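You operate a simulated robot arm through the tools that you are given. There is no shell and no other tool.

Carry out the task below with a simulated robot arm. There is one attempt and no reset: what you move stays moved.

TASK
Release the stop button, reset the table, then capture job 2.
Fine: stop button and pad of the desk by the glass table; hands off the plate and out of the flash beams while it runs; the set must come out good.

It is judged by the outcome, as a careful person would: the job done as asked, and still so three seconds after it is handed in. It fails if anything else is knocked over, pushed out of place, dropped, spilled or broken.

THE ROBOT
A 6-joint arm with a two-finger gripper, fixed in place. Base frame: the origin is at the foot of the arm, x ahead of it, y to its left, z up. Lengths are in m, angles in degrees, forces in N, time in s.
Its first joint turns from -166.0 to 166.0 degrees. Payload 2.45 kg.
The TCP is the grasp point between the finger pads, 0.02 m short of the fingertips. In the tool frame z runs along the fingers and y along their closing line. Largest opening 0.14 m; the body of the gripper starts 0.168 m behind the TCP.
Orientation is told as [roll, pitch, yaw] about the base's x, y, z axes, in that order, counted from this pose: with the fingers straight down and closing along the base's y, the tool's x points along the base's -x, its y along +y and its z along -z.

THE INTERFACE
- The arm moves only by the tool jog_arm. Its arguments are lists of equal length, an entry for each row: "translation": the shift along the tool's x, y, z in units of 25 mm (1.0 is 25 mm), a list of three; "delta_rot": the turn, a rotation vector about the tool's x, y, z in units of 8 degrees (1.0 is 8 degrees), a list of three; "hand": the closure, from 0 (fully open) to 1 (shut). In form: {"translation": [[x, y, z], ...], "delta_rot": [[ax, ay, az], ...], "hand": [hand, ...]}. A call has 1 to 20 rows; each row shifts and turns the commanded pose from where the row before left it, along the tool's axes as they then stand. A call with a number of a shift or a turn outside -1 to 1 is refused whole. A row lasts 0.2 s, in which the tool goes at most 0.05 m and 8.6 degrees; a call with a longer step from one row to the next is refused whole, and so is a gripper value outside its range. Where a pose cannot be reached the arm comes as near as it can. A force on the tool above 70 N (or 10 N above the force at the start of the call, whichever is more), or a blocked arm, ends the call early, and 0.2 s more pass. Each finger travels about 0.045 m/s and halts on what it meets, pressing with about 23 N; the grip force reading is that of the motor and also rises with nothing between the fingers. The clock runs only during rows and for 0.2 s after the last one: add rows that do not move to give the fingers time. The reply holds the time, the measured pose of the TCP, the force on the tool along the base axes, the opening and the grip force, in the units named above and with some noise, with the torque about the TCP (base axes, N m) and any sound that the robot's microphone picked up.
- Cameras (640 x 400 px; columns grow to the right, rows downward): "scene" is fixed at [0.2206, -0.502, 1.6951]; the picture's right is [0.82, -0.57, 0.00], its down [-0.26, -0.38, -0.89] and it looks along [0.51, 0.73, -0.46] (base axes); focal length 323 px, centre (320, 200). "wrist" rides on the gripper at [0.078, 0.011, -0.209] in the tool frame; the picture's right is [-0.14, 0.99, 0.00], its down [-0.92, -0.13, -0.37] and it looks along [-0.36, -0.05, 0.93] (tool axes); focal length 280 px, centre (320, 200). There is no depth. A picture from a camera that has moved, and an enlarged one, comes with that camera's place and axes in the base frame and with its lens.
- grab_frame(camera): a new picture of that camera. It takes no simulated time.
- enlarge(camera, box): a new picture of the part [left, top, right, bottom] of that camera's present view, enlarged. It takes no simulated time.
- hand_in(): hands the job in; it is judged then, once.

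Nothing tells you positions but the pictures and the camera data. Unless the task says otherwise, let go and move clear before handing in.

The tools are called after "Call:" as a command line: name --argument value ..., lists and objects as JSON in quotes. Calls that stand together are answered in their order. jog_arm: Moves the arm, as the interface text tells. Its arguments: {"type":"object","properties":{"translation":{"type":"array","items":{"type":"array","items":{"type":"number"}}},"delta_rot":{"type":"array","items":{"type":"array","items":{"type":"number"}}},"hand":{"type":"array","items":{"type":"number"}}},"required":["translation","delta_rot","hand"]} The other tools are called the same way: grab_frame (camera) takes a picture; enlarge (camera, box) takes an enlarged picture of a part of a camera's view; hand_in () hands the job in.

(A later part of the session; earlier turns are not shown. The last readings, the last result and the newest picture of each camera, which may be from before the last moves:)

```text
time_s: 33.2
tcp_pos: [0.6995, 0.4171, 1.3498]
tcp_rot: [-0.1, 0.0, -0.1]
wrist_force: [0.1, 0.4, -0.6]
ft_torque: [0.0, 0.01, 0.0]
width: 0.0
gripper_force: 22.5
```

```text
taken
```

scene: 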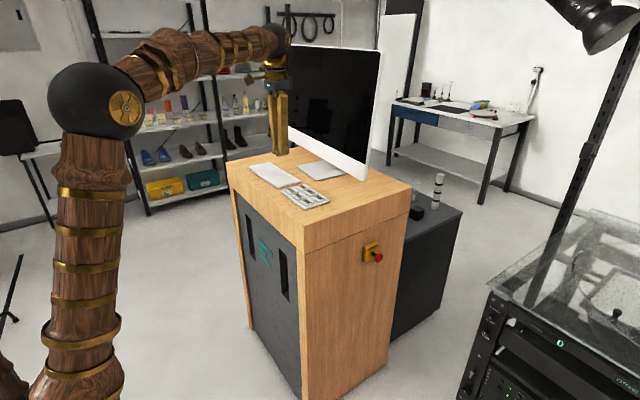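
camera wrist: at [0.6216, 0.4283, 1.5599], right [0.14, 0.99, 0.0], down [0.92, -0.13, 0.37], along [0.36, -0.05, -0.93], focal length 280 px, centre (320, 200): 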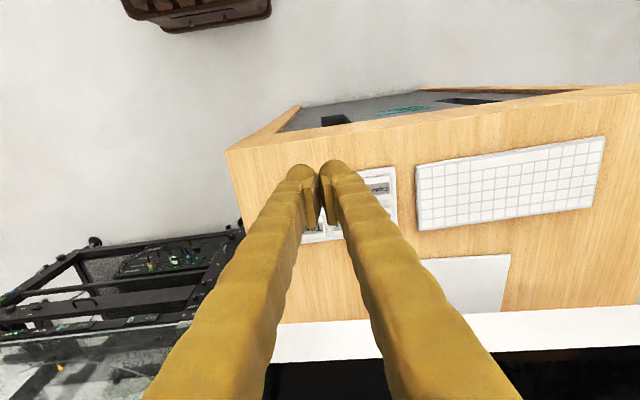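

The closed fingers hide the keypad, so I'll open them here to see between them and locate the keys precisely.

Call:
jog_arm --translation '[[0, 0, 0], [0, 0, 0], [0, 0, 0], [0, 0, 0], [0, 0, 0], [0, 0, 0], [0, 0, 0], [0, 0, 0]]' --delta_rot '[[0, 0, 0], [0, 0, 0], [0, 0, 0], [0, 0, 0], [0, 0, 0], [0, 0, 0], [0, 0, 0], [0, 0, 0]]' --hand '[0, 0, 0, 0, 0, 0, 0, 0]'

Call:
grab_frame --camera "wrist"

Call:
enlarge --camera "wrist" --box '[230, 140, 410, 260]'

Call:
enlarge --camera "scene" --box '[360, 235, 400, 270]'

```text
time_s: 35.0
tcp_pos: [0.6983, 0.416, 1.3498]
tcp_rot: [0.0, 0.0, 0.0]
wrist_force: [0.2, 0.8, -0.1]
ft_torque: [0.01, -0.04, 0.04]
width: 0.1399
gripper_force: 0.1
```

```text
taken
camera wrist: at [0.6217, 0.4281, 1.5598], right [0.14, 0.99, 0.0], down [0.92, -0.13, 0.37], along [0.36, -0.05, -0.93], focal length 280 px, centre (320, 200)
```

wrist: 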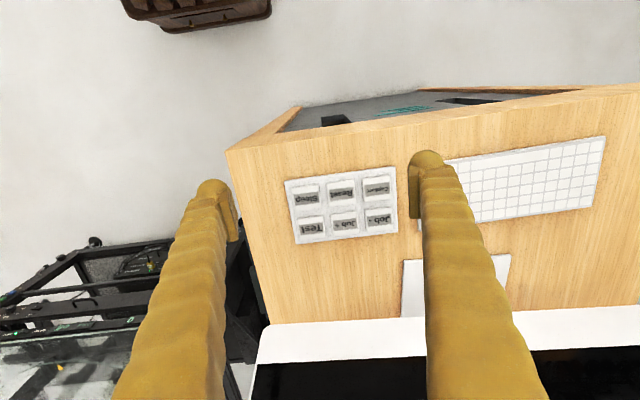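

```text
3.33 times, centred on (320, 200) of wrist
camera zoom: at [0.6217, 0.4281, 1.5598], right [0.14, 0.99, 0.0], down [0.92, -0.13, 0.37], along [0.36, -0.05, -0.93], focal length 935 px, centre (320, 200)
```

zoom: 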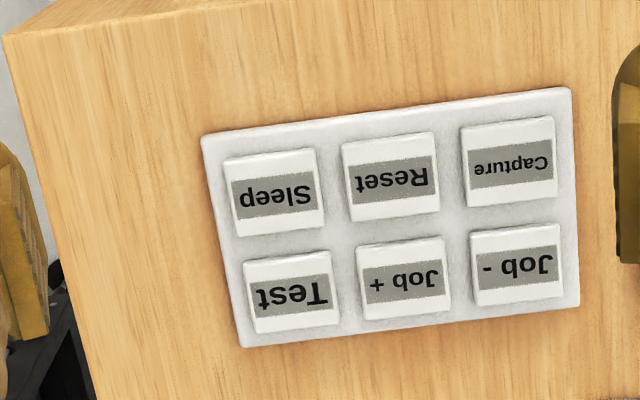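

```text
11.43 times, centred on (380, 252) of scene
camera zoom: at [0.2206, -0.502, 1.6951], right [0.82, -0.57, 0.0], down [-0.26, -0.38, -0.89], along [0.51, 0.73, -0.46], focal length 3690 px, centre (-366, -400)
```

zoom: 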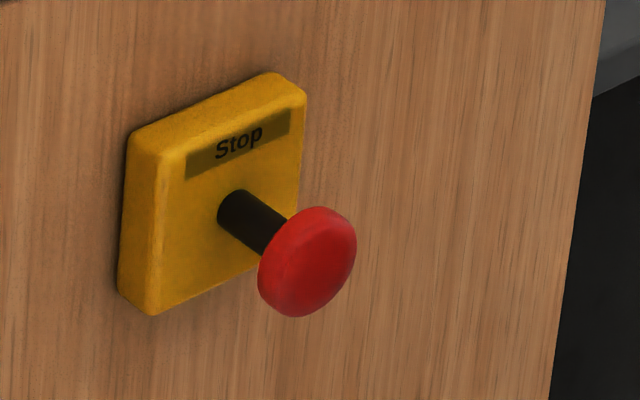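

The Stop head is clearly out, and the keys are well located: Reset ≈ (0.775, 0.4405), Capture ≈ (0.774, 0.494), Job + ≈ (0.827, 0.441), Job - ≈ (0.827, 0.494), key tops z ≈ 1.15. I'll close the fingers and hover over Reset.

Call:
jog_arm --translation '[[0, 0, 0], [0, 0, 0], [0, 0, 0], [0, 0, 0], [-0.511, 0.163, 1], [-0.511, 0.163, 1], [-0.511, 0.163, 1], [-0.511, 0.163, 1], [-0.511, 0.163, 1], [-0.511, 0.163, 1], [0, 0, 0], [0, 0, 0]]' --delta_rot '[[0, 0, 0], [0, 0, 0], [0, 0, 0], [0, 0, 0], [0, 0, 0], [0, 0, 0], [0, 0, 0], [0, 0, 0], [0, 0, 0], [0, 0, 0], [0, 0, 0], [0, 0, 0]]' --hand '[1, 1, 1, 1, 1, 1, 1, 1, 1, 1, 1, 1]'

Call:
enlarge --camera "wrist" --box '[200, 120, 440, 270]'

Call:
enlarge --camera "scene" --box '[260, 130, 360, 220]'

Call:
grab_frame --camera "scene"

```text
time_s: 37.6
tcp_pos: [0.7757, 0.4408, 1.2007]
tcp_rot: [0.0, 0.0, -0.2]
wrist_force: [-0.9, 0.2, 0.2]
ft_torque: [-0.01, -0.01, -0.01]
width: 0.0002
gripper_force: 22.6
```

```text
2.67 times, centred on (320, 195) of wrist
camera zoom: at [0.6986, 0.4531, 1.4106], right [0.14, 0.99, 0.0], down [0.92, -0.13, 0.37], along [0.36, -0.05, -0.93], focal length 748 px, centre (320, 213)
```

zoom: 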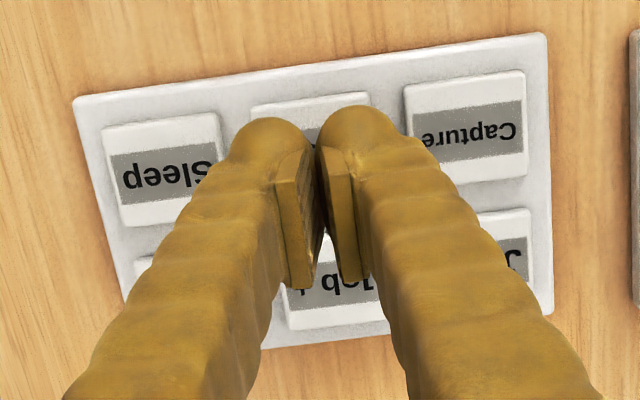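

```text
4.44 times, centred on (310, 175) of scene
camera zoom: at [0.2206, -0.502, 1.6951], right [0.82, -0.57, 0.0], down [-0.26, -0.38, -0.89], along [0.51, 0.73, -0.46], focal length 1435 px, centre (364, 311)
```

zoom: 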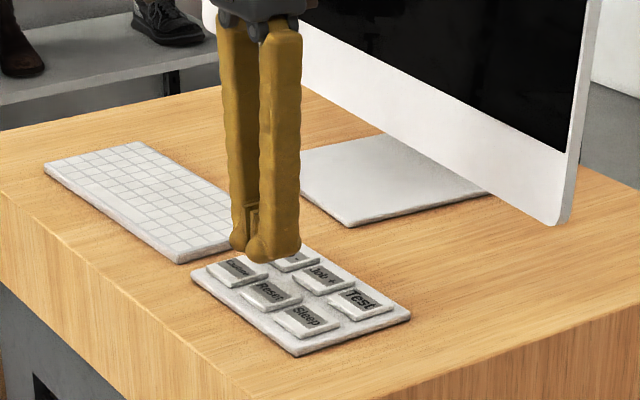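

```text
taken
```

scene: 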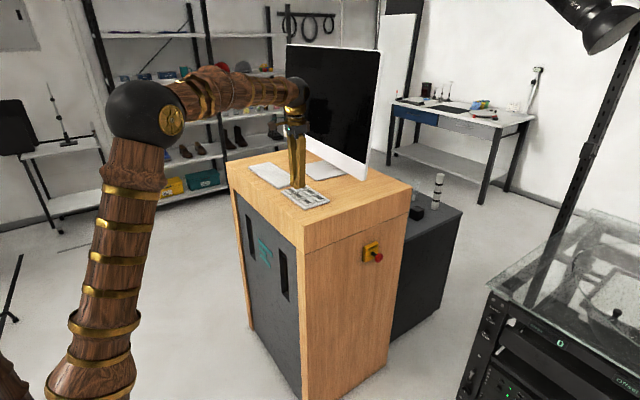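

I'm centred over Reset with the tips about 30 mm above it. I'll descend slowly, watching the force.

Call:
jog_arm --translation '[[0, 0, 0.2], [0, 0, 0.2], [0, 0, 0.2], [0, 0, 0.1], [0, 0, 0]]' --delta_rot '[[0, 0, 0], [0, 0, 0], [0, 0, 0], [0, 0, 0], [0, 0, 0]]' --hand '[1, 1, 1, 1, 1]'

Call:
enlarge --camera "scene" --box '[280, 170, 340, 215]'

```text
time_s: 38.8
tcp_pos: [0.7759, 0.4421, 1.183]
tcp_rot: [0.0, 0.0, -0.1]
wrist_force: [0.4, 0.3, 0.4]
ft_torque: [-0.02, 0.02, 0.02]
width: 0.0
gripper_force: 23.3
```

```text
8.89 times, centred on (310, 192) of scene
camera zoom: at [0.2206, -0.502, 1.6951], right [0.82, -0.57, 0.0], down [-0.26, -0.38, -0.89], along [0.51, 0.73, -0.46], focal length 2870 px, centre (409, 267)
```

zoom: 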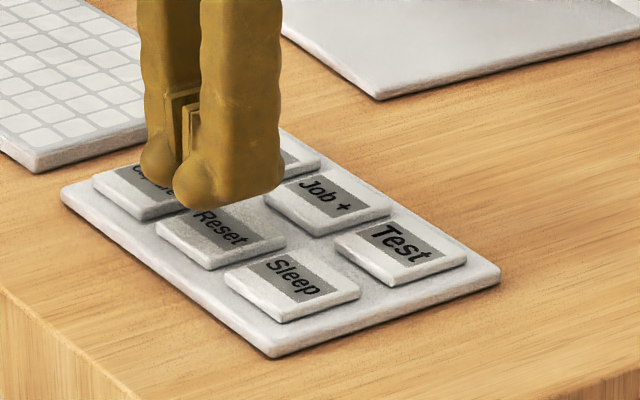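

The tips are still about 15 mm above Reset. I'll continue down.

Call:
jog_arm --translation '[[0, 0, 0.12], [0, 0, 0.12], [0, 0, 0.12], [0, 0, 0]]' --delta_rot '[[0, 0, 0], [0, 0, 0], [0, 0, 0], [0, 0, 0]]' --hand '[1, 1, 1, 1]'

Call:
enlarge --camera "scene" --box '[280, 170, 340, 215]'

```text
time_s: 39.8
tcp_pos: [0.7762, 0.4416, 1.1732]
tcp_rot: [-0.1, 0.0, 0.0]
wrist_force: [-1.0, 0.4, 0.3]
ft_torque: [0.01, 0.0, -0.01]
width: 0.0002
gripper_force: 23.3
```

```text
8.89 times, centred on (310, 192) of scene
camera zoom: at [0.2206, -0.502, 1.6951], right [0.82, -0.57, 0.0], down [-0.26, -0.38, -0.89], along [0.51, 0.73, -0.46], focal length 2870 px, centre (409, 267)
```

zoom: 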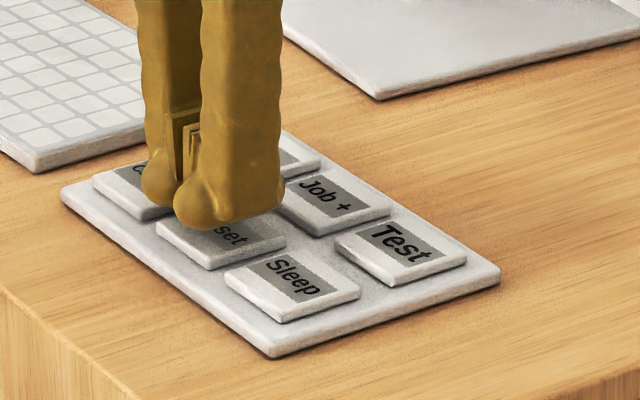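

There's no contact yet, and about 6–10 mm remains. I'll go down in 2 mm steps.

Call:
jog_arm --translation '[[0, 0, 0.08], [0, 0, 0.08], [0, 0, 0]]' --delta_rot '[[0, 0, 0], [0, 0, 0], [0, 0, 0]]' --hand '[1, 1, 1]'

```text
time_s: 40.6
tcp_pos: [0.7767, 0.4428, 1.1687]
tcp_rot: [-0.1, 0.1, -0.1]
wrist_force: [0.1, -0.1, -0.4]
ft_torque: [0.02, 0.02, 0.0]
width: 0.0
gripper_force: 23.0
```

Call:
jog_arm --translation '[[0, 0, 0.08], [0, 0, 0.08], [0, 0, 0]]' --delta_rot '[[0, 0, 0], [0, 0, 0], [0, 0, 0]]' --hand '[1, 1, 1]'

Call:
enlarge --camera "scene" --box '[280, 170, 340, 215]'

```text
time_s: 41.4
tcp_pos: [0.7767, 0.4416, 1.1665]
tcp_rot: [-0.1, 0.0, -0.1]
wrist_force: [0.1, -0.2, -0.5]
ft_torque: [0.02, -0.03, 0.01]
width: 0.0001
gripper_force: 22.9
```

```text
8.89 times, centred on (310, 192) of scene
camera zoom: at [0.2206, -0.502, 1.6951], right [0.82, -0.57, 0.0], down [-0.26, -0.38, -0.89], along [0.51, 0.73, -0.46], focal length 2870 px, centre (409, 267)
```

zoom: 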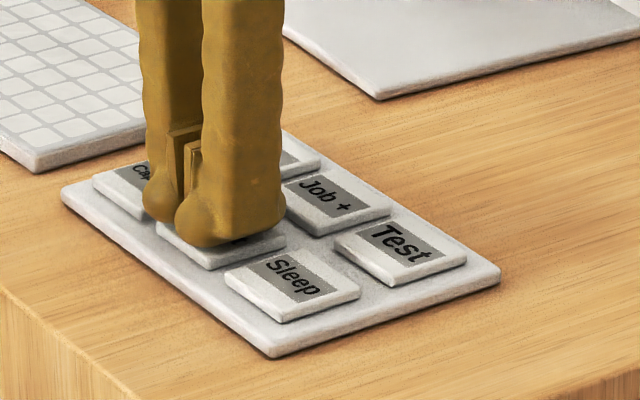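

The alignment over Reset looks right, with about 3–4 mm left. I'll continue gently.

Call:
jog_arm --translation '[[0, 0, 0.08], [0, 0, 0.04], [0, 0, 0]]' --delta_rot '[[0, 0, 0], [0, 0, 0], [0, 0, 0]]' --hand '[1, 1, 1]'

```text
time_s: 42.2
tcp_pos: [0.7758, 0.442, 1.1639]
tcp_rot: [0.0, 0.0, -0.1]
wrist_force: [-0.3, -0.7, 0.8]
ft_torque: [-0.04, -0.03, 0.0]
width: 0.0061
gripper_force: 29.2
heard: click
```

I heard a click, so Reset was pressed. I'll lift off and look at the screen and the table.

Call:
jog_arm --translation '[[0, 0, -0.3], [0, 0, -0.6], [0, 0, -0.6], [0, 0, 0]]' --delta_rot '[[0, 0, 0], [0, 0, 0], [0, 0, 0], [0, 0, 0]]' --hand '[1, 1, 1, 1]'

Call:
grab_frame --camera "scene"

Call:
enlarge --camera "scene" --box '[480, 270, 640, 400]'

Call:
enlarge --camera "wrist" --box '[0, 220, 320, 400]'

```text
time_s: 43.2
tcp_pos: [0.7757, 0.4414, 1.2012]
tcp_rot: [0.0, 0.0, -0.1]
wrist_force: [0.3, 0.4, 0.8]
ft_torque: [-0.01, -0.01, -0.01]
width: 0.0002
gripper_force: 29.1
```

```text
taken
```

scene: 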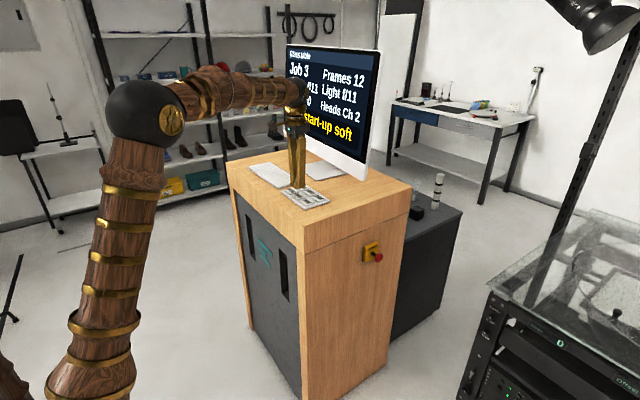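

```text
3.08 times, centred on (560, 335) of scene
camera zoom: at [0.2206, -0.502, 1.6951], right [0.82, -0.57, 0.0], down [-0.26, -0.38, -0.89], along [0.51, 0.73, -0.46], focal length 993 px, centre (-418, -215)
```

zoom: 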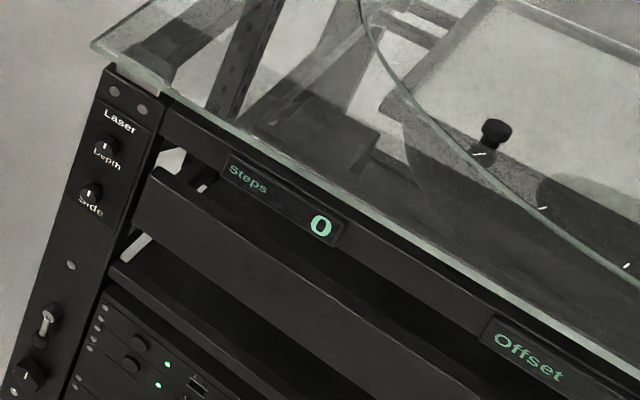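

```text
2.00 times, centred on (160, 310) of wrist
camera zoom: at [0.6985, 0.453, 1.4102], right [0.14, 0.99, 0.0], down [0.92, -0.13, 0.37], along [0.36, -0.05, -0.93], focal length 561 px, centre (640, -20)
```

zoom: 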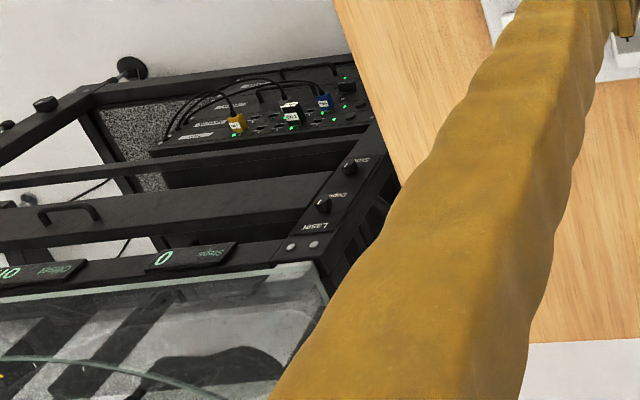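

The screen woke up: "Glass table, Job 3, Frames 12, … start-up soft". I'll slide the arm back in -x so I can read all of it.

Call:
jog_arm --translation '[[1, 0, -0.5], [1, 0, -0.5], [1, 0, 0], [1, 0, 0], [1, 0, 0], [1, 0, 0], [0.6, 0, 0], [0, 0, 0]]' --delta_rot '[[0, 0, 0], [0, 0, 0], [0, 0, 0], [0, 0, 0], [0, 0, 0], [0, 0, 0], [0, 0, 0], [0, 0, 0]]' --hand '[1, 1, 1, 1, 1, 1, 1, 1]'

Call:
enlarge --camera "scene" --box '[270, 30, 400, 190]'

Call:
grab_frame --camera "wrist"

Call:
enlarge --camera "wrist" --box '[0, 220, 200, 400]'

```text
time_s: 45.0
tcp_pos: [0.6102, 0.4424, 1.2251]
tcp_rot: [0.1, 0.0, -0.2]
wrist_force: [0.3, -0.5, -0.9]
ft_torque: [-0.01, 0.0, -0.01]
width: 0.0001
gripper_force: 29.1
```

```text
2.50 times, centred on (335, 110) of scene
camera zoom: at [0.2206, -0.502, 1.6951], right [0.82, -0.57, 0.0], down [-0.26, -0.38, -0.89], along [0.51, 0.73, -0.46], focal length 807 px, centre (282, 425)
```

zoom: 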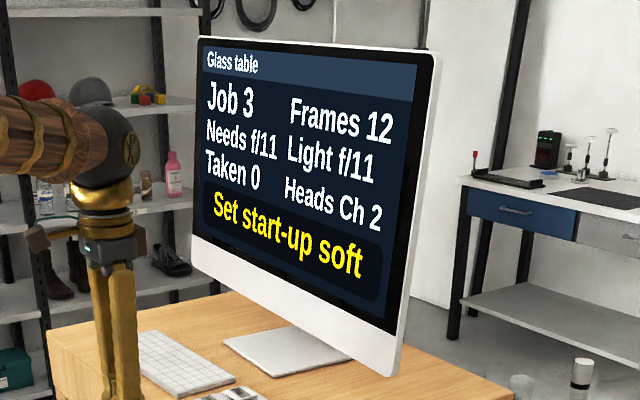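

```text
taken
camera wrist: at [0.5335, 0.4529, 1.4352], right [0.14, 0.99, 0.0], down [0.92, -0.13, 0.37], along [0.36, -0.05, -0.93], focal length 280 px, centre (320, 200)
```

wrist: 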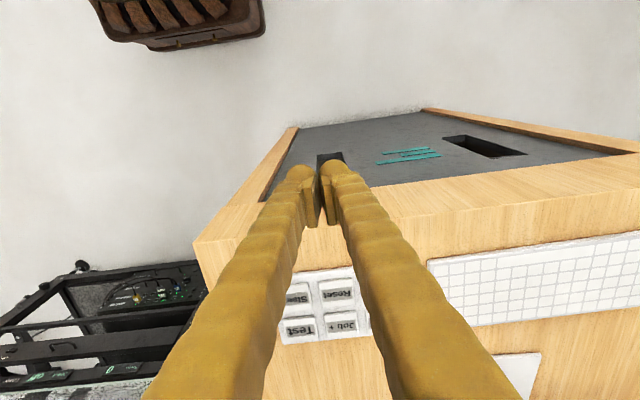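

```text
2.22 times, centred on (100, 310) of wrist
camera zoom: at [0.5335, 0.4529, 1.4352], right [0.14, 0.99, 0.0], down [0.92, -0.13, 0.37], along [0.36, -0.05, -0.93], focal length 623 px, centre (809, -44)
```

zoom: 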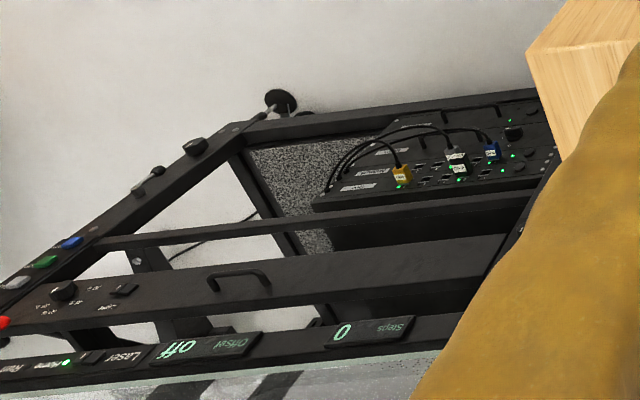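

The screen reads: Job 3, Frames 12, Needs f/11, Light f/11, Taken 0, Heads Ch 2, and "Set start-up soft" in yellow. I'll inspect the rack's labels from here before pressing anything else.

Call:
enlarge --camera "wrist" --box '[0, 330, 100, 400]'

Call:
enlarge --camera "wrist" --box '[90, 255, 210, 330]'

Call:
enlarge --camera "scene" --box '[455, 290, 555, 400]'

Call:
enlarge --camera "scene" --box '[520, 0, 640, 200]'

```text
5.71 times, centred on (50, 365) of wrist
camera zoom: at [0.5335, 0.4529, 1.4352], right [0.14, 0.99, 0.0], down [0.92, -0.13, 0.37], along [0.36, -0.05, -0.93], focal length 1602 px, centre (1863, -743)
```

zoom: 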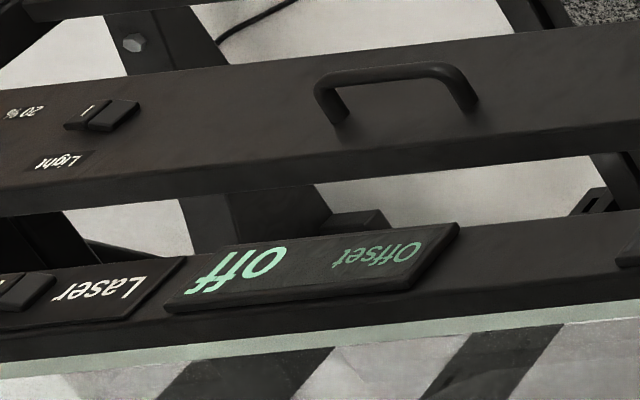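

```text
5.33 times, centred on (150, 292) of wrist
camera zoom: at [0.5335, 0.4529, 1.4352], right [0.14, 0.99, 0.0], down [0.92, -0.13, 0.37], along [0.36, -0.05, -0.93], focal length 1495 px, centre (1227, -293)
```

zoom: 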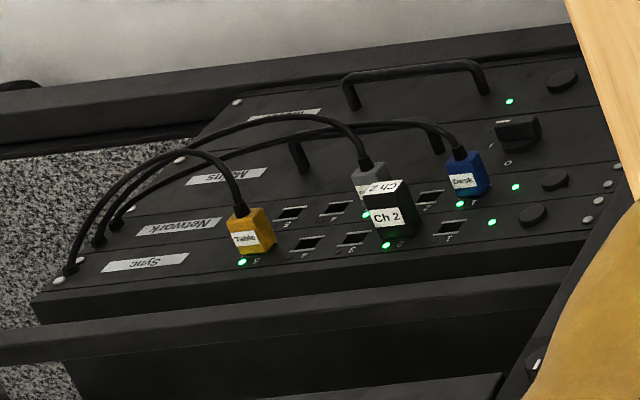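

```text
3.64 times, centred on (505, 345) of scene
camera zoom: at [0.2206, -0.502, 1.6951], right [0.82, -0.57, 0.0], down [-0.26, -0.38, -0.89], along [0.51, 0.73, -0.46], focal length 1174 px, centre (-353, -327)
```

zoom: 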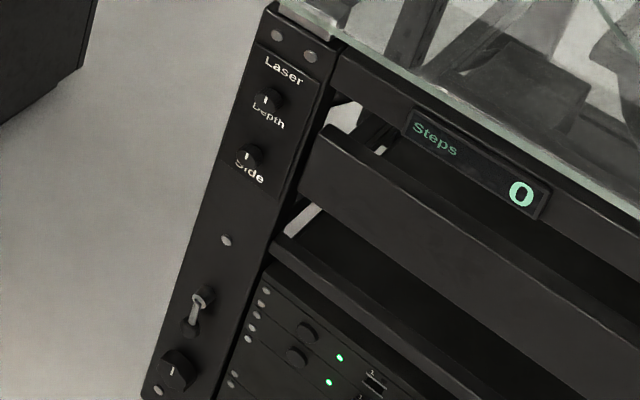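

```text
2.00 times, centred on (580, 100) of scene
camera zoom: at [0.2206, -0.502, 1.6951], right [0.82, -0.57, 0.0], down [-0.26, -0.38, -0.89], along [0.51, 0.73, -0.46], focal length 646 px, centre (-200, 400)
```

zoom: 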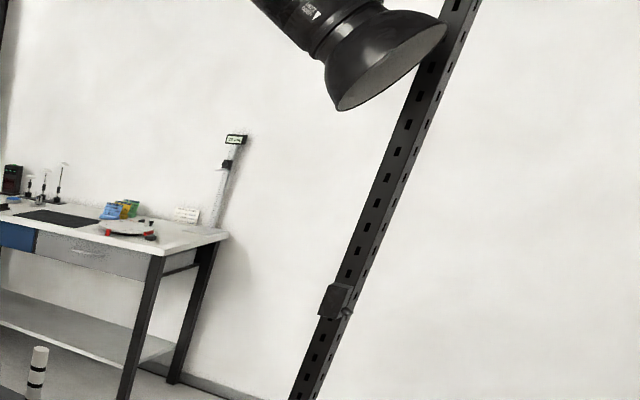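

The rack has many controls: plugs, a "Light" selector, "Laser" and "Offset off". I'd like a view of the rest of the panel, so I'll shift to -y at a safe height and look.

Call:
jog_arm --translation '[[0, -0.5, -1], [0, -0.5, -1], [0, -1, -1], [0, -1, -1], [0, -1, 0], [0, -1, 0], [0, -1, 0], [0, -1, 0], [0, -1, 0], [0, -1, 0], [0, 0, 0]]' --delta_rot '[[0, 0, 0], [0, 0, 0], [0, 0, 0], [0, 0, 0], [0, 0, 0], [0, 0, 0], [0, 0, 0], [0, 0, 0], [0, 0, 0], [0, 0, 0], [0, 0, 0]]' --hand '[1, 1, 1, 1, 1, 1, 1, 1, 1, 1, 1]'

Call:
grab_frame --camera "wrist"

Call:
grab_frame --camera "scene"

Call:
enlarge --camera "wrist" --box '[0, 220, 200, 400]'

```text
time_s: 47.4
tcp_pos: [0.6106, 0.2153, 1.3255]
tcp_rot: [-0.1, 0.0, -0.1]
wrist_force: [-0.9, -0.5, 0.9]
ft_torque: [-0.01, -0.01, 0.02]
width: 0.0002
gripper_force: 29.2
```

```text
taken
camera wrist: at [0.5334, 0.2276, 1.5356], right [0.14, 0.99, 0.0], down [0.92, -0.13, 0.37], along [0.36, -0.05, -0.93], focal length 280 px, centre (320, 200)
```

wrist: 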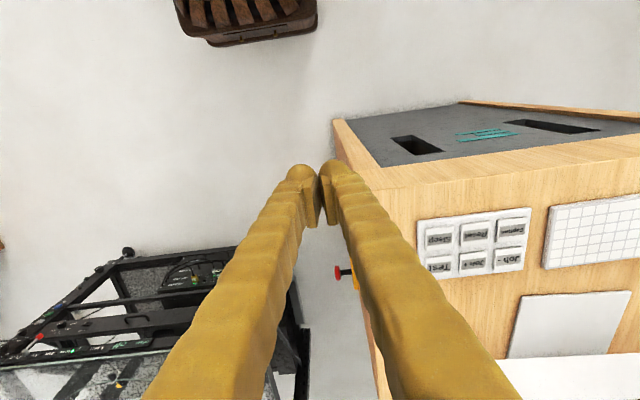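

```text
taken
```

scene: 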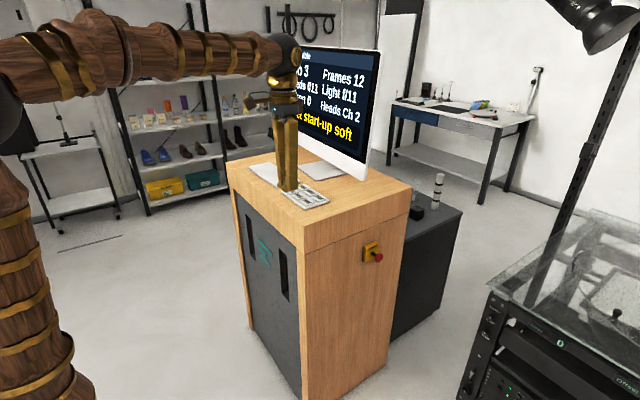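

```text
2.22 times, centred on (100, 310) of wrist
camera zoom: at [0.5334, 0.2276, 1.5356], right [0.14, 0.99, 0.0], down [0.92, -0.13, 0.37], along [0.36, -0.05, -0.93], focal length 623 px, centre (809, -44)
```

zoom: 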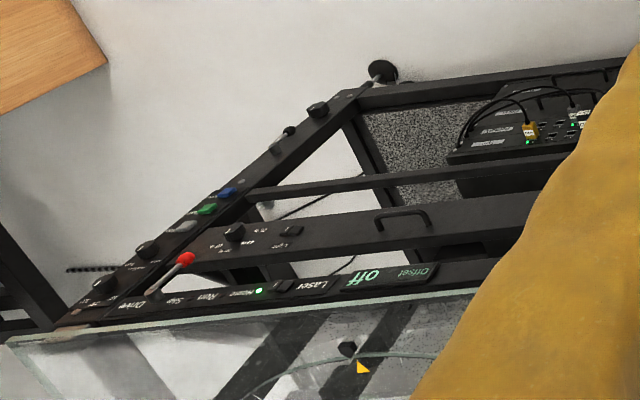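

Call:
enlarge --camera "wrist" --box '[15, 285, 85, 365]'

Call:
enlarge --camera "wrist" --box '[60, 310, 150, 360]'

Call:
enlarge --camera "wrist" --box '[70, 330, 170, 400]'

Call:
enlarge --camera "wrist" --box '[40, 250, 130, 320]'

```text
5.00 times, centred on (50, 325) of wrist
camera zoom: at [0.5334, 0.2276, 1.5356], right [0.14, 0.99, 0.0], down [0.92, -0.13, 0.37], along [0.36, -0.05, -0.93], focal length 1402 px, centre (1670, -425)
```

zoom: 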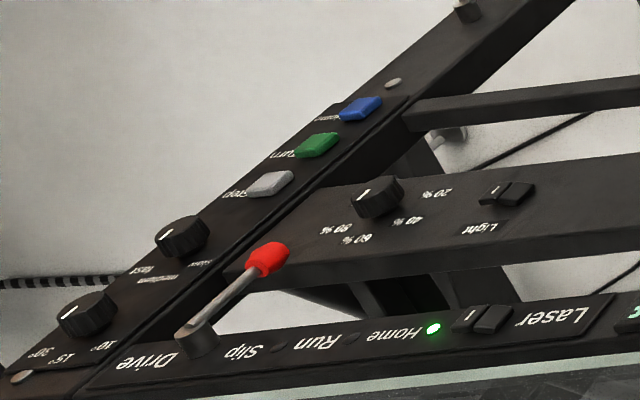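

```text
7.11 times, centred on (105, 335) of wrist
camera zoom: at [0.5334, 0.2276, 1.5356], right [0.14, 0.99, 0.0], down [0.92, -0.13, 0.37], along [0.36, -0.05, -0.93], focal length 1994 px, centre (1849, -760)
```

zoom: 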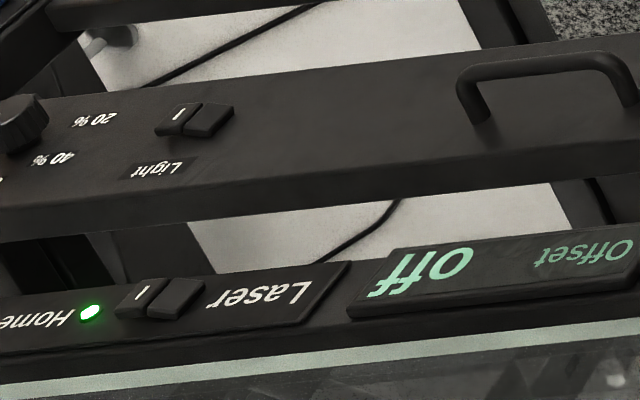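

```text
5.71 times, centred on (120, 365) of wrist
camera zoom: at [0.5334, 0.2276, 1.5356], right [0.14, 0.99, 0.0], down [0.92, -0.13, 0.37], along [0.36, -0.05, -0.93], focal length 1602 px, centre (1463, -743)
```

zoom: 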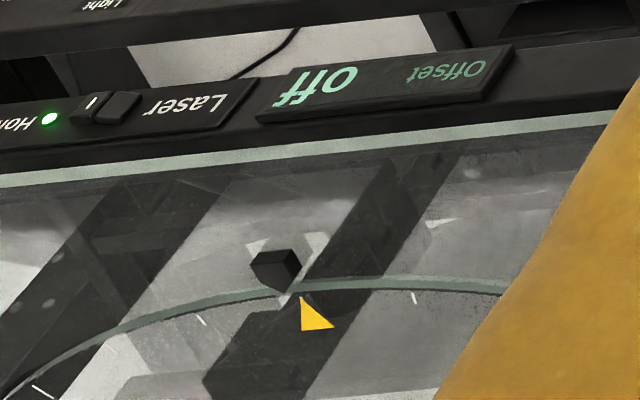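

```text
5.71 times, centred on (85, 285) of wrist
camera zoom: at [0.5334, 0.2276, 1.5356], right [0.14, 0.99, 0.0], down [0.92, -0.13, 0.37], along [0.36, -0.05, -0.93], focal length 1602 px, centre (1663, -286)
```

zoom: 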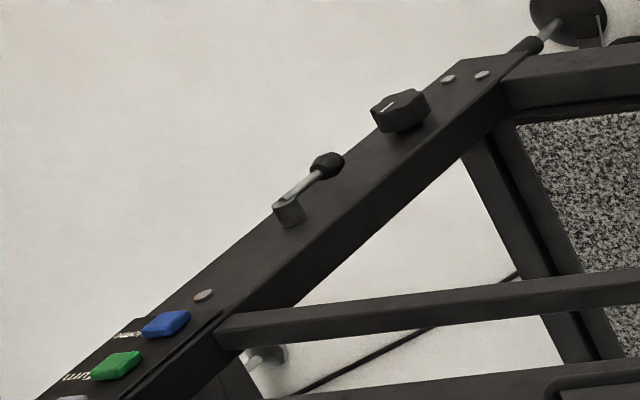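

The Home light is on, and nothing on the rack is in the permitted list, so I'll leave it alone. The sensible next step is selecting job 2 with Job -; I'll move above that key (0.828, 0.4945).

Call:
jog_arm --translation '[[-0.725, 0.93, 0.34], [-0.725, 0.93, 0.34], [-0.725, 0.93, 0.34], [-0.725, 0.93, 0.34], [-0.725, 0.93, 0.34], [-0.725, 0.93, 0.34], [-0.725, 0.93, 0.34], [-0.725, 0.93, 0.34], [-0.725, 0.93, 0.34], [-0.725, 0.93, 0.34], [-0.725, 0.93, 0.34], [-0.725, 0.93, 0.34], [0, 0, 0]]' --delta_rot '[[0, 0, 0], [0, 0, 0], [0, 0, 0], [0, 0, 0], [0, 0, 0], [0, 0, 0], [0, 0, 0], [0, 0, 0], [0, 0, 0], [0, 0, 0], [0, 0, 0], [0, 0, 0], [0, 0, 0]]' --hand '[1, 1, 1, 1, 1, 1, 1, 1, 1, 1, 1, 1, 1]'

Call:
enlarge --camera "wrist" --box '[200, 100, 440, 270]'

Call:
enlarge --camera "scene" --box '[260, 30, 400, 220]'

```text
time_s: 50.2
tcp_pos: [0.8287, 0.4965, 1.2233]
tcp_rot: [0.0, 0.1, -0.1]
wrist_force: [0.5, -1.3, -0.4]
ft_torque: [-0.01, -0.03, -0.03]
width: 0.0003
gripper_force: 29.9
```

```text
2.35 times, centred on (320, 185) of wrist
camera zoom: at [0.7509, 0.5074, 1.4335], right [0.14, 0.99, 0.0], down [0.92, -0.13, 0.37], along [0.36, -0.05, -0.93], focal length 660 px, centre (320, 235)
```

zoom: 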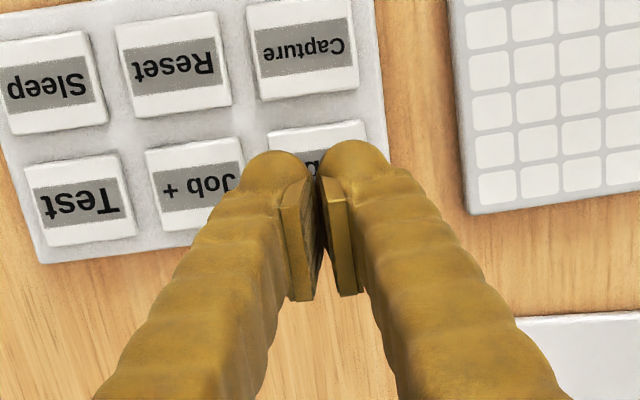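

```text
2.11 times, centred on (330, 125) of scene
camera zoom: at [0.2206, -0.502, 1.6951], right [0.82, -0.57, 0.0], down [-0.26, -0.38, -0.89], along [0.51, 0.73, -0.46], focal length 680 px, centre (299, 358)
```

zoom: 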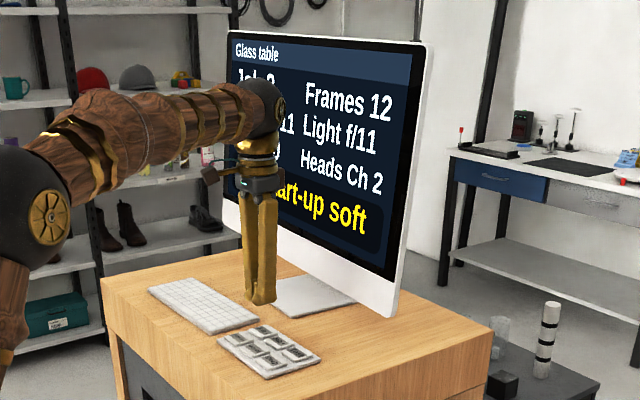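

I'm centred over Job -, with Capture at (0.777, 0.496) for later. I'll descend to just above the key.

Call:
jog_arm --translation '[[0, 0, 0.4], [0, 0, 0.4], [0, 0, 0.4], [0, 0, 0.4], [0, 0, 0.3], [0, 0, 0.2], [0, 0, 0]]' --delta_rot '[[0, 0, 0], [0, 0, 0], [0, 0, 0], [0, 0, 0], [0, 0, 0], [0, 0, 0], [0, 0, 0]]' --hand '[1, 1, 1, 1, 1, 1, 1]'

Call:
enlarge --camera "scene" --box '[280, 165, 340, 210]'

```text
time_s: 51.8
tcp_pos: [0.8292, 0.4953, 1.1706]
tcp_rot: [0.1, 0.0, -0.2]
wrist_force: [0.0, -0.2, 0.5]
ft_torque: [0.01, 0.01, -0.03]
width: 0.0
gripper_force: 29.9
```

```text
8.89 times, centred on (310, 188) of scene
camera zoom: at [0.2206, -0.502, 1.6951], right [0.82, -0.57, 0.0], down [-0.26, -0.38, -0.89], along [0.51, 0.73, -0.46], focal length 2870 px, centre (409, 311)
```

zoom: 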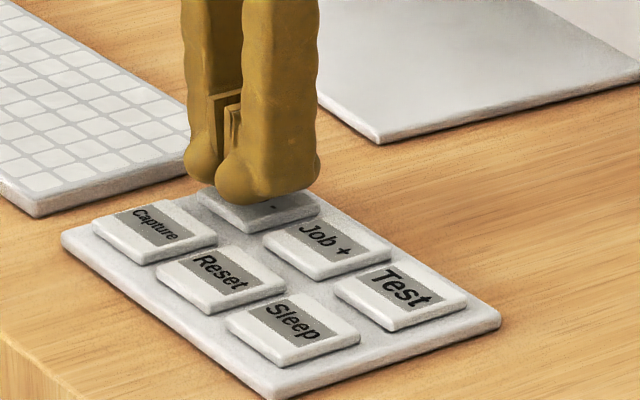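

The tips are just above Job -. I'll press in small steps until the click.

Call:
jog_arm --translation '[[0, 0, 0.1], [0, 0, 0.1], [0, 0, 0]]' --delta_rot '[[0, 0, 0], [0, 0, 0], [0, 0, 0]]' --hand '[1, 1, 1]'

```text
time_s: 52.6
tcp_pos: [0.8278, 0.4948, 1.1656]
tcp_rot: [0.0, 0.1, -0.1]
wrist_force: [0.5, 0.3, -0.4]
ft_torque: [-0.03, 0.02, 0.04]
width: 0.0
gripper_force: 29.5
```

Call:
jog_arm --translation '[[0, 0, 0.08], [0, 0, 0]]' --delta_rot '[[0, 0, 0], [0, 0, 0]]' --hand '[1, 1]'

```text
time_s: 53.2
tcp_pos: [0.8277, 0.4945, 1.1634]
tcp_rot: [0.0, -0.1, 0.0]
wrist_force: [-0.3, 0.4, 0.7]
ft_torque: [0.02, 0.04, -0.04]
width: 0.0063
gripper_force: 29.5
```

Contact has begun but there's no click yet. I'll go a little further.

Call:
jog_arm --translation '[[0, 0, 0.06], [0, 0, 0]]' --delta_rot '[[0, 0, 0], [0, 0, 0]]' --hand '[1, 1]'

Call:
enlarge --camera "scene" --box '[260, 30, 400, 220]'

```text
time_s: 53.8
tcp_pos: [0.8276, 0.4947, 1.1625]
tcp_rot: [0.1, 0.0, -0.1]
wrist_force: [-0.4, -0.6, 0.3]
ft_torque: [0.03, 0.02, -0.03]
width: 0.0059
gripper_force: 29.3
heard: click
```

```text
2.11 times, centred on (330, 125) of scene
camera zoom: at [0.2206, -0.502, 1.6951], right [0.82, -0.57, 0.0], down [-0.26, -0.38, -0.89], along [0.51, 0.73, -0.46], focal length 680 px, centre (299, 358)
```

zoom: 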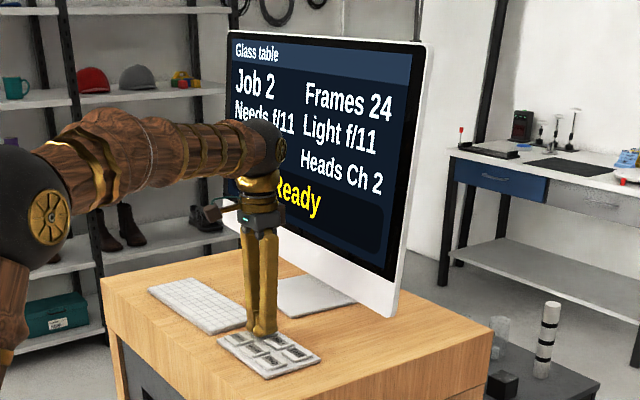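

The screen now shows Job 2, Frames 24, Needs f/11, Light f/11, Heads Ch 2 and "Ready". I'll lift off and clear the view to confirm the whole screen before capturing.

Call:
jog_arm --translation '[[0, 0, -0.3], [0, 0, -0.6], [0, 0, -0.8], [1, 0, 0], [1, 0, 0], [1, 0, 0], [1, 0, 0], [1, 0, 0], [1, 0, 0], [1, 0, 0], [1, 0, 0], [0, 0, 0]]' --delta_rot '[[0, 0, 0], [0, 0, 0], [0, 0, 0], [0, 0, 0], [0, 0, 0], [0, 0, 0], [0, 0, 0], [0, 0, 0], [0, 0, 0], [0, 0, 0], [0, 0, 0], [0, 0, 0]]' --hand '[1, 1, 1, 1, 1, 1, 1, 1, 1, 1, 1, 1]'

Call:
enlarge --camera "scene" --box '[270, 30, 400, 190]'

Call:
enlarge --camera "scene" --box '[480, 270, 640, 400]'

Call:
grab_frame --camera "wrist"

```text
time_s: 56.4
tcp_pos: [0.6282, 0.495, 1.204]
tcp_rot: [0.0, 0.1, 0.0]
wrist_force: [0.6, 0.1, 0.0]
ft_torque: [-0.02, -0.02, -0.04]
width: 0.0
gripper_force: 29.5
```

```text
2.50 times, centred on (335, 110) of scene
camera zoom: at [0.2206, -0.502, 1.6951], right [0.82, -0.57, 0.0], down [-0.26, -0.38, -0.89], along [0.51, 0.73, -0.46], focal length 807 px, centre (282, 425)
```

zoom: 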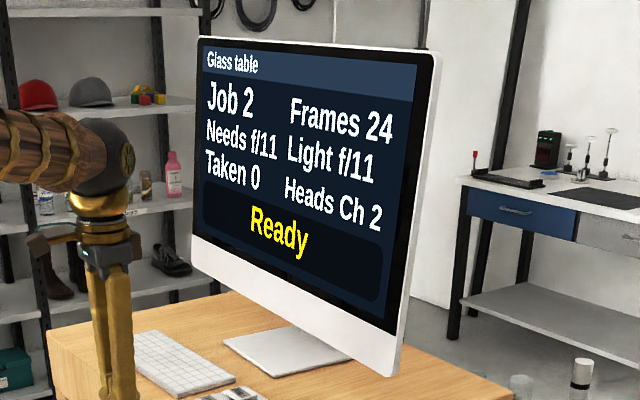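

```text
3.08 times, centred on (560, 335) of scene
camera zoom: at [0.2206, -0.502, 1.6951], right [0.82, -0.57, 0.0], down [-0.26, -0.38, -0.89], along [0.51, 0.73, -0.46], focal length 993 px, centre (-418, -215)
```

zoom: 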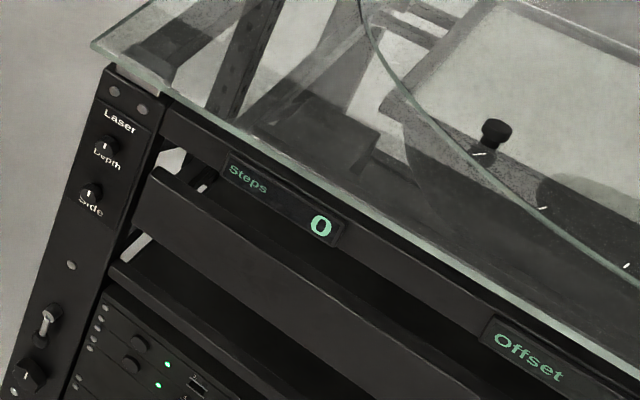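

```text
taken
camera wrist: at [0.5507, 0.5066, 1.4144], right [0.14, 0.99, 0.0], down [0.92, -0.13, 0.37], along [0.36, -0.05, -0.93], focal length 280 px, centre (320, 200)
```

wrist: 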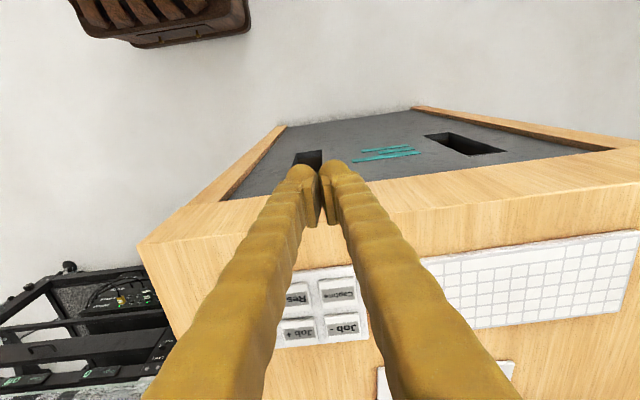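

The screen says Ready for Job 2 with the light matching (f/11) and Taken 0. I'll move over Capture at about (0.777, 0.496).

Call:
jog_arm --translation '[[-1, 0, 0], [-1, 0, 0], [-1, 0, 0], [-1, 0, 0], [-1, 0, 0], [-0.95, 0.03, 0], [0, 0, 0.4], [0, 0, 0.4], [0, 0, 0.4], [0, 0, 0]]' --delta_rot '[[0, 0, 0], [0, 0, 0], [0, 0, 0], [0, 0, 0], [0, 0, 0], [0, 0, 0], [0, 0, 0], [0, 0, 0], [0, 0, 0], [0, 0, 0]]' --hand '[1, 1, 1, 1, 1, 1, 1, 1, 1, 1]'

Call:
enlarge --camera "scene" --box '[270, 165, 330, 210]'

Call:
enlarge --camera "wrist" --box '[200, 100, 440, 270]'

```text
time_s: 58.6
tcp_pos: [0.7772, 0.4947, 1.1756]
tcp_rot: [0.0, 0.0, -0.2]
wrist_force: [-0.1, 0.2, -0.4]
ft_torque: [0.02, -0.01, -0.02]
width: 0.0
gripper_force: 29.3
```

```text
8.89 times, centred on (300, 188) of scene
camera zoom: at [0.2206, -0.502, 1.6951], right [0.82, -0.57, 0.0], down [-0.26, -0.38, -0.89], along [0.51, 0.73, -0.46], focal length 2870 px, centre (498, 311)
```

zoom: 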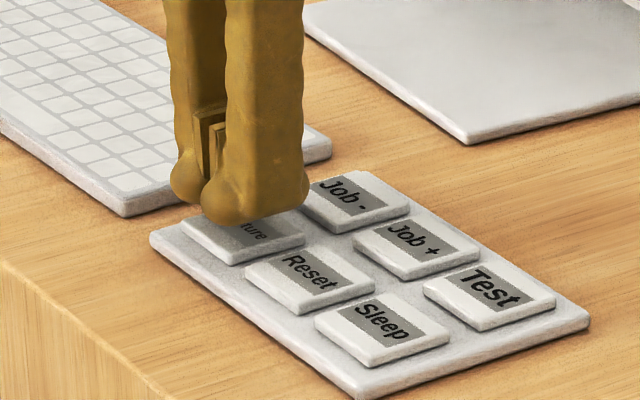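

```text
2.35 times, centred on (320, 185) of wrist
camera zoom: at [0.6999, 0.507, 1.3842], right [0.14, 0.99, 0.0], down [0.92, -0.13, 0.37], along [0.36, -0.05, -0.93], focal length 660 px, centre (320, 235)
```

zoom: 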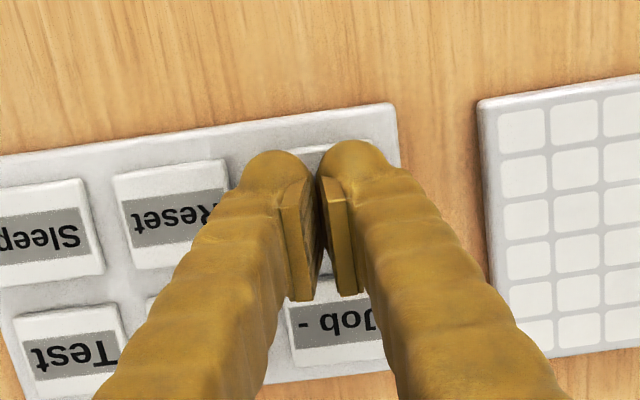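

The tips are over Capture, about 10 mm above it. I'll press down gradually.

Call:
jog_arm --translation '[[0, 0, 0.14], [0, 0, 0.14], [0, 0, 0.1], [0, 0, 0]]' --delta_rot '[[0, 0, 0], [0, 0, 0], [0, 0, 0], [0, 0, 0]]' --hand '[1, 1, 1, 1]'

```text
time_s: 59.6
tcp_pos: [0.7777, 0.4953, 1.1649]
tcp_rot: [0.0, 0.0, 0.0]
wrist_force: [-0.4, 0.5, -1.1]
ft_torque: [0.02, -0.02, 0.02]
width: 0.0001
gripper_force: 29.4
```

Call:
jog_arm --translation '[[0, 0, 0.08], [0, 0, 0.05], [0, 0, 0]]' --delta_rot '[[0, 0, 0], [0, 0, 0], [0, 0, 0]]' --hand '[1, 1, 1]'

Call:
enlarge --camera "scene" --box '[260, 30, 400, 220]'

```text
time_s: 60.4
tcp_pos: [0.7773, 0.4963, 1.1625]
tcp_rot: [0.0, 0.0, 0.0]
wrist_force: [-0.3, -1.0, 0.6]
ft_torque: [-0.04, 0.0, 0.02]
width: 0.0061
gripper_force: 30.0
heard: click
```

```text
2.11 times, centred on (330, 125) of scene
camera zoom: at [0.2206, -0.502, 1.6951], right [0.82, -0.57, 0.0], down [-0.26, -0.38, -0.89], along [0.51, 0.73, -0.46], focal length 680 px, centre (299, 358)
```

zoom: 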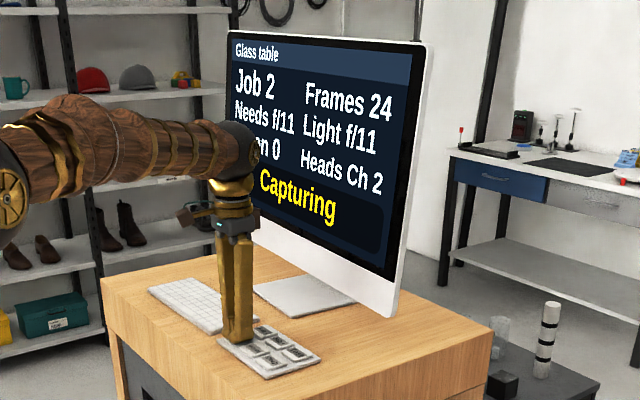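

The screen says "Capturing". I'll lift straight up off the key, back away from the table side in -x, and wait.

Call:
jog_arm --translation '[[0, 0, -0.3], [0, 0, -0.6], [0, 0, -0.8], [0.8, 0, 0], [0.8, 0, 0], [0.8, 0, 0], [0.8, 0, 0], [0.8, 0, 0], [0.8, 0, 0], [0.8, 0, 0], [0, 0, 0], [0, 0, 0], [0, 0, 0], [0, 0, 0], [0, 0, 0]]' --delta_rot '[[0, 0, 0], [0, 0, 0], [0, 0, 0], [0, 0, 0], [0, 0, 0], [0, 0, 0], [0, 0, 0], [0, 0, 0], [0, 0, 0], [0, 0, 0], [0, 0, 0], [0, 0, 0], [0, 0, 0], [0, 0, 0], [0, 0, 0]]' --hand '[1, 1, 1, 1, 1, 1, 1, 1, 1, 1, 1, 1, 1, 1, 1]'

Call:
grab_frame --camera "scene"

Call:
enlarge --camera "scene" --box '[270, 30, 400, 190]'

```text
time_s: 63.6
tcp_pos: [0.638, 0.4946, 1.2044]
tcp_rot: [-0.1, 0.0, -0.1]
wrist_force: [0.6, 0.3, -0.1]
ft_torque: [-0.02, 0.03, 0.0]
width: 0.0002
gripper_force: 29.4
```

```text
taken
```

scene: 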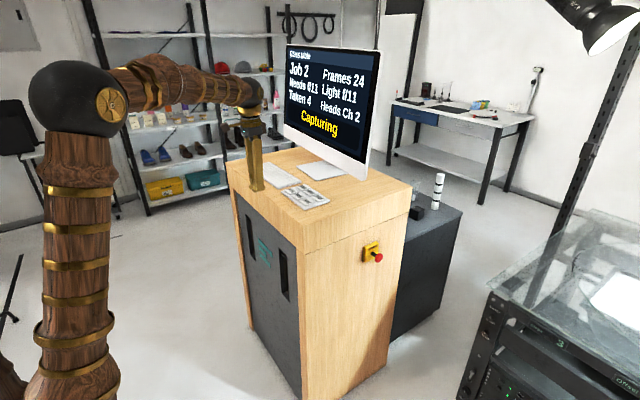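

```text
2.50 times, centred on (335, 110) of scene
camera zoom: at [0.2206, -0.502, 1.6951], right [0.82, -0.57, 0.0], down [-0.26, -0.38, -0.89], along [0.51, 0.73, -0.46], focal length 807 px, centre (282, 425)
```

zoom: 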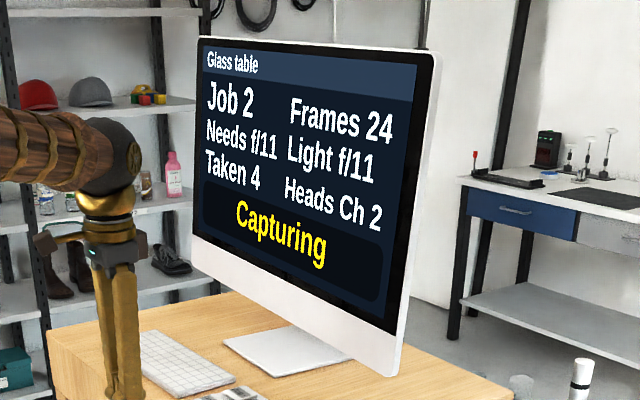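

Capture is running (4 of 24 taken) and the flashes are firing, with the arm clear of the table. I'll hold still and wait.

Call:
jog_arm --translation '[[0, 0, 0], [0, 0, 0], [0, 0, 0], [0, 0, 0], [0, 0, 0], [0, 0, 0], [0, 0, 0], [0, 0, 0], [0, 0, 0], [0, 0, 0], [0, 0, 0], [0, 0, 0], [0, 0, 0], [0, 0, 0], [0, 0, 0], [0, 0, 0], [0, 0, 0], [0, 0, 0], [0, 0, 0], [0, 0, 0]]' --delta_rot '[[0, 0, 0], [0, 0, 0], [0, 0, 0], [0, 0, 0], [0, 0, 0], [0, 0, 0], [0, 0, 0], [0, 0, 0], [0, 0, 0], [0, 0, 0], [0, 0, 0], [0, 0, 0], [0, 0, 0], [0, 0, 0], [0, 0, 0], [0, 0, 0], [0, 0, 0], [0, 0, 0], [0, 0, 0], [0, 0, 0]]' --hand '[1, 1, 1, 1, 1, 1, 1, 1, 1, 1, 1, 1, 1, 1, 1, 1, 1, 1, 1, 1]'

Call:
jog_arm --translation '[[0, 0, 0], [0, 0, 0], [0, 0, 0], [0, 0, 0], [0, 0, 0], [0, 0, 0], [0, 0, 0], [0, 0, 0], [0, 0, 0], [0, 0, 0], [0, 0, 0], [0, 0, 0], [0, 0, 0], [0, 0, 0], [0, 0, 0], [0, 0, 0], [0, 0, 0], [0, 0, 0], [0, 0, 0], [0, 0, 0]]' --delta_rot '[[0, 0, 0], [0, 0, 0], [0, 0, 0], [0, 0, 0], [0, 0, 0], [0, 0, 0], [0, 0, 0], [0, 0, 0], [0, 0, 0], [0, 0, 0], [0, 0, 0], [0, 0, 0], [0, 0, 0], [0, 0, 0], [0, 0, 0], [0, 0, 0], [0, 0, 0], [0, 0, 0], [0, 0, 0], [0, 0, 0]]' --hand '[1, 1, 1, 1, 1, 1, 1, 1, 1, 1, 1, 1, 1, 1, 1, 1, 1, 1, 1, 1]'

Call:
grab_frame --camera "scene"

```text
time_s: 67.8
tcp_pos: [0.6373, 0.4956, 1.2057]
tcp_rot: [0.1, 0.0, -0.1]
wrist_force: [0.1, 0.1, -0.4]
ft_torque: [-0.01, 0.03, 0.0]
width: 0.0
gripper_force: 29.1
```

```text
time_s: 72.0
tcp_pos: [0.638, 0.4951, 1.205]
tcp_rot: [0.0, 0.0, -0.1]
wrist_force: [-0.7, -0.7, -0.1]
ft_torque: [0.0, 0.02, -0.04]
width: 0.0001
gripper_force: 29.9
```

```text
taken
```

scene: 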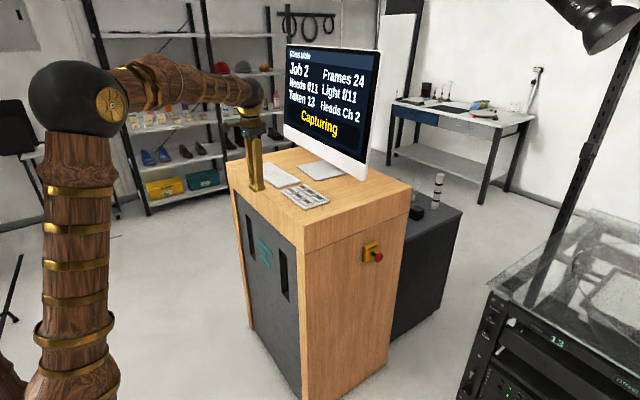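

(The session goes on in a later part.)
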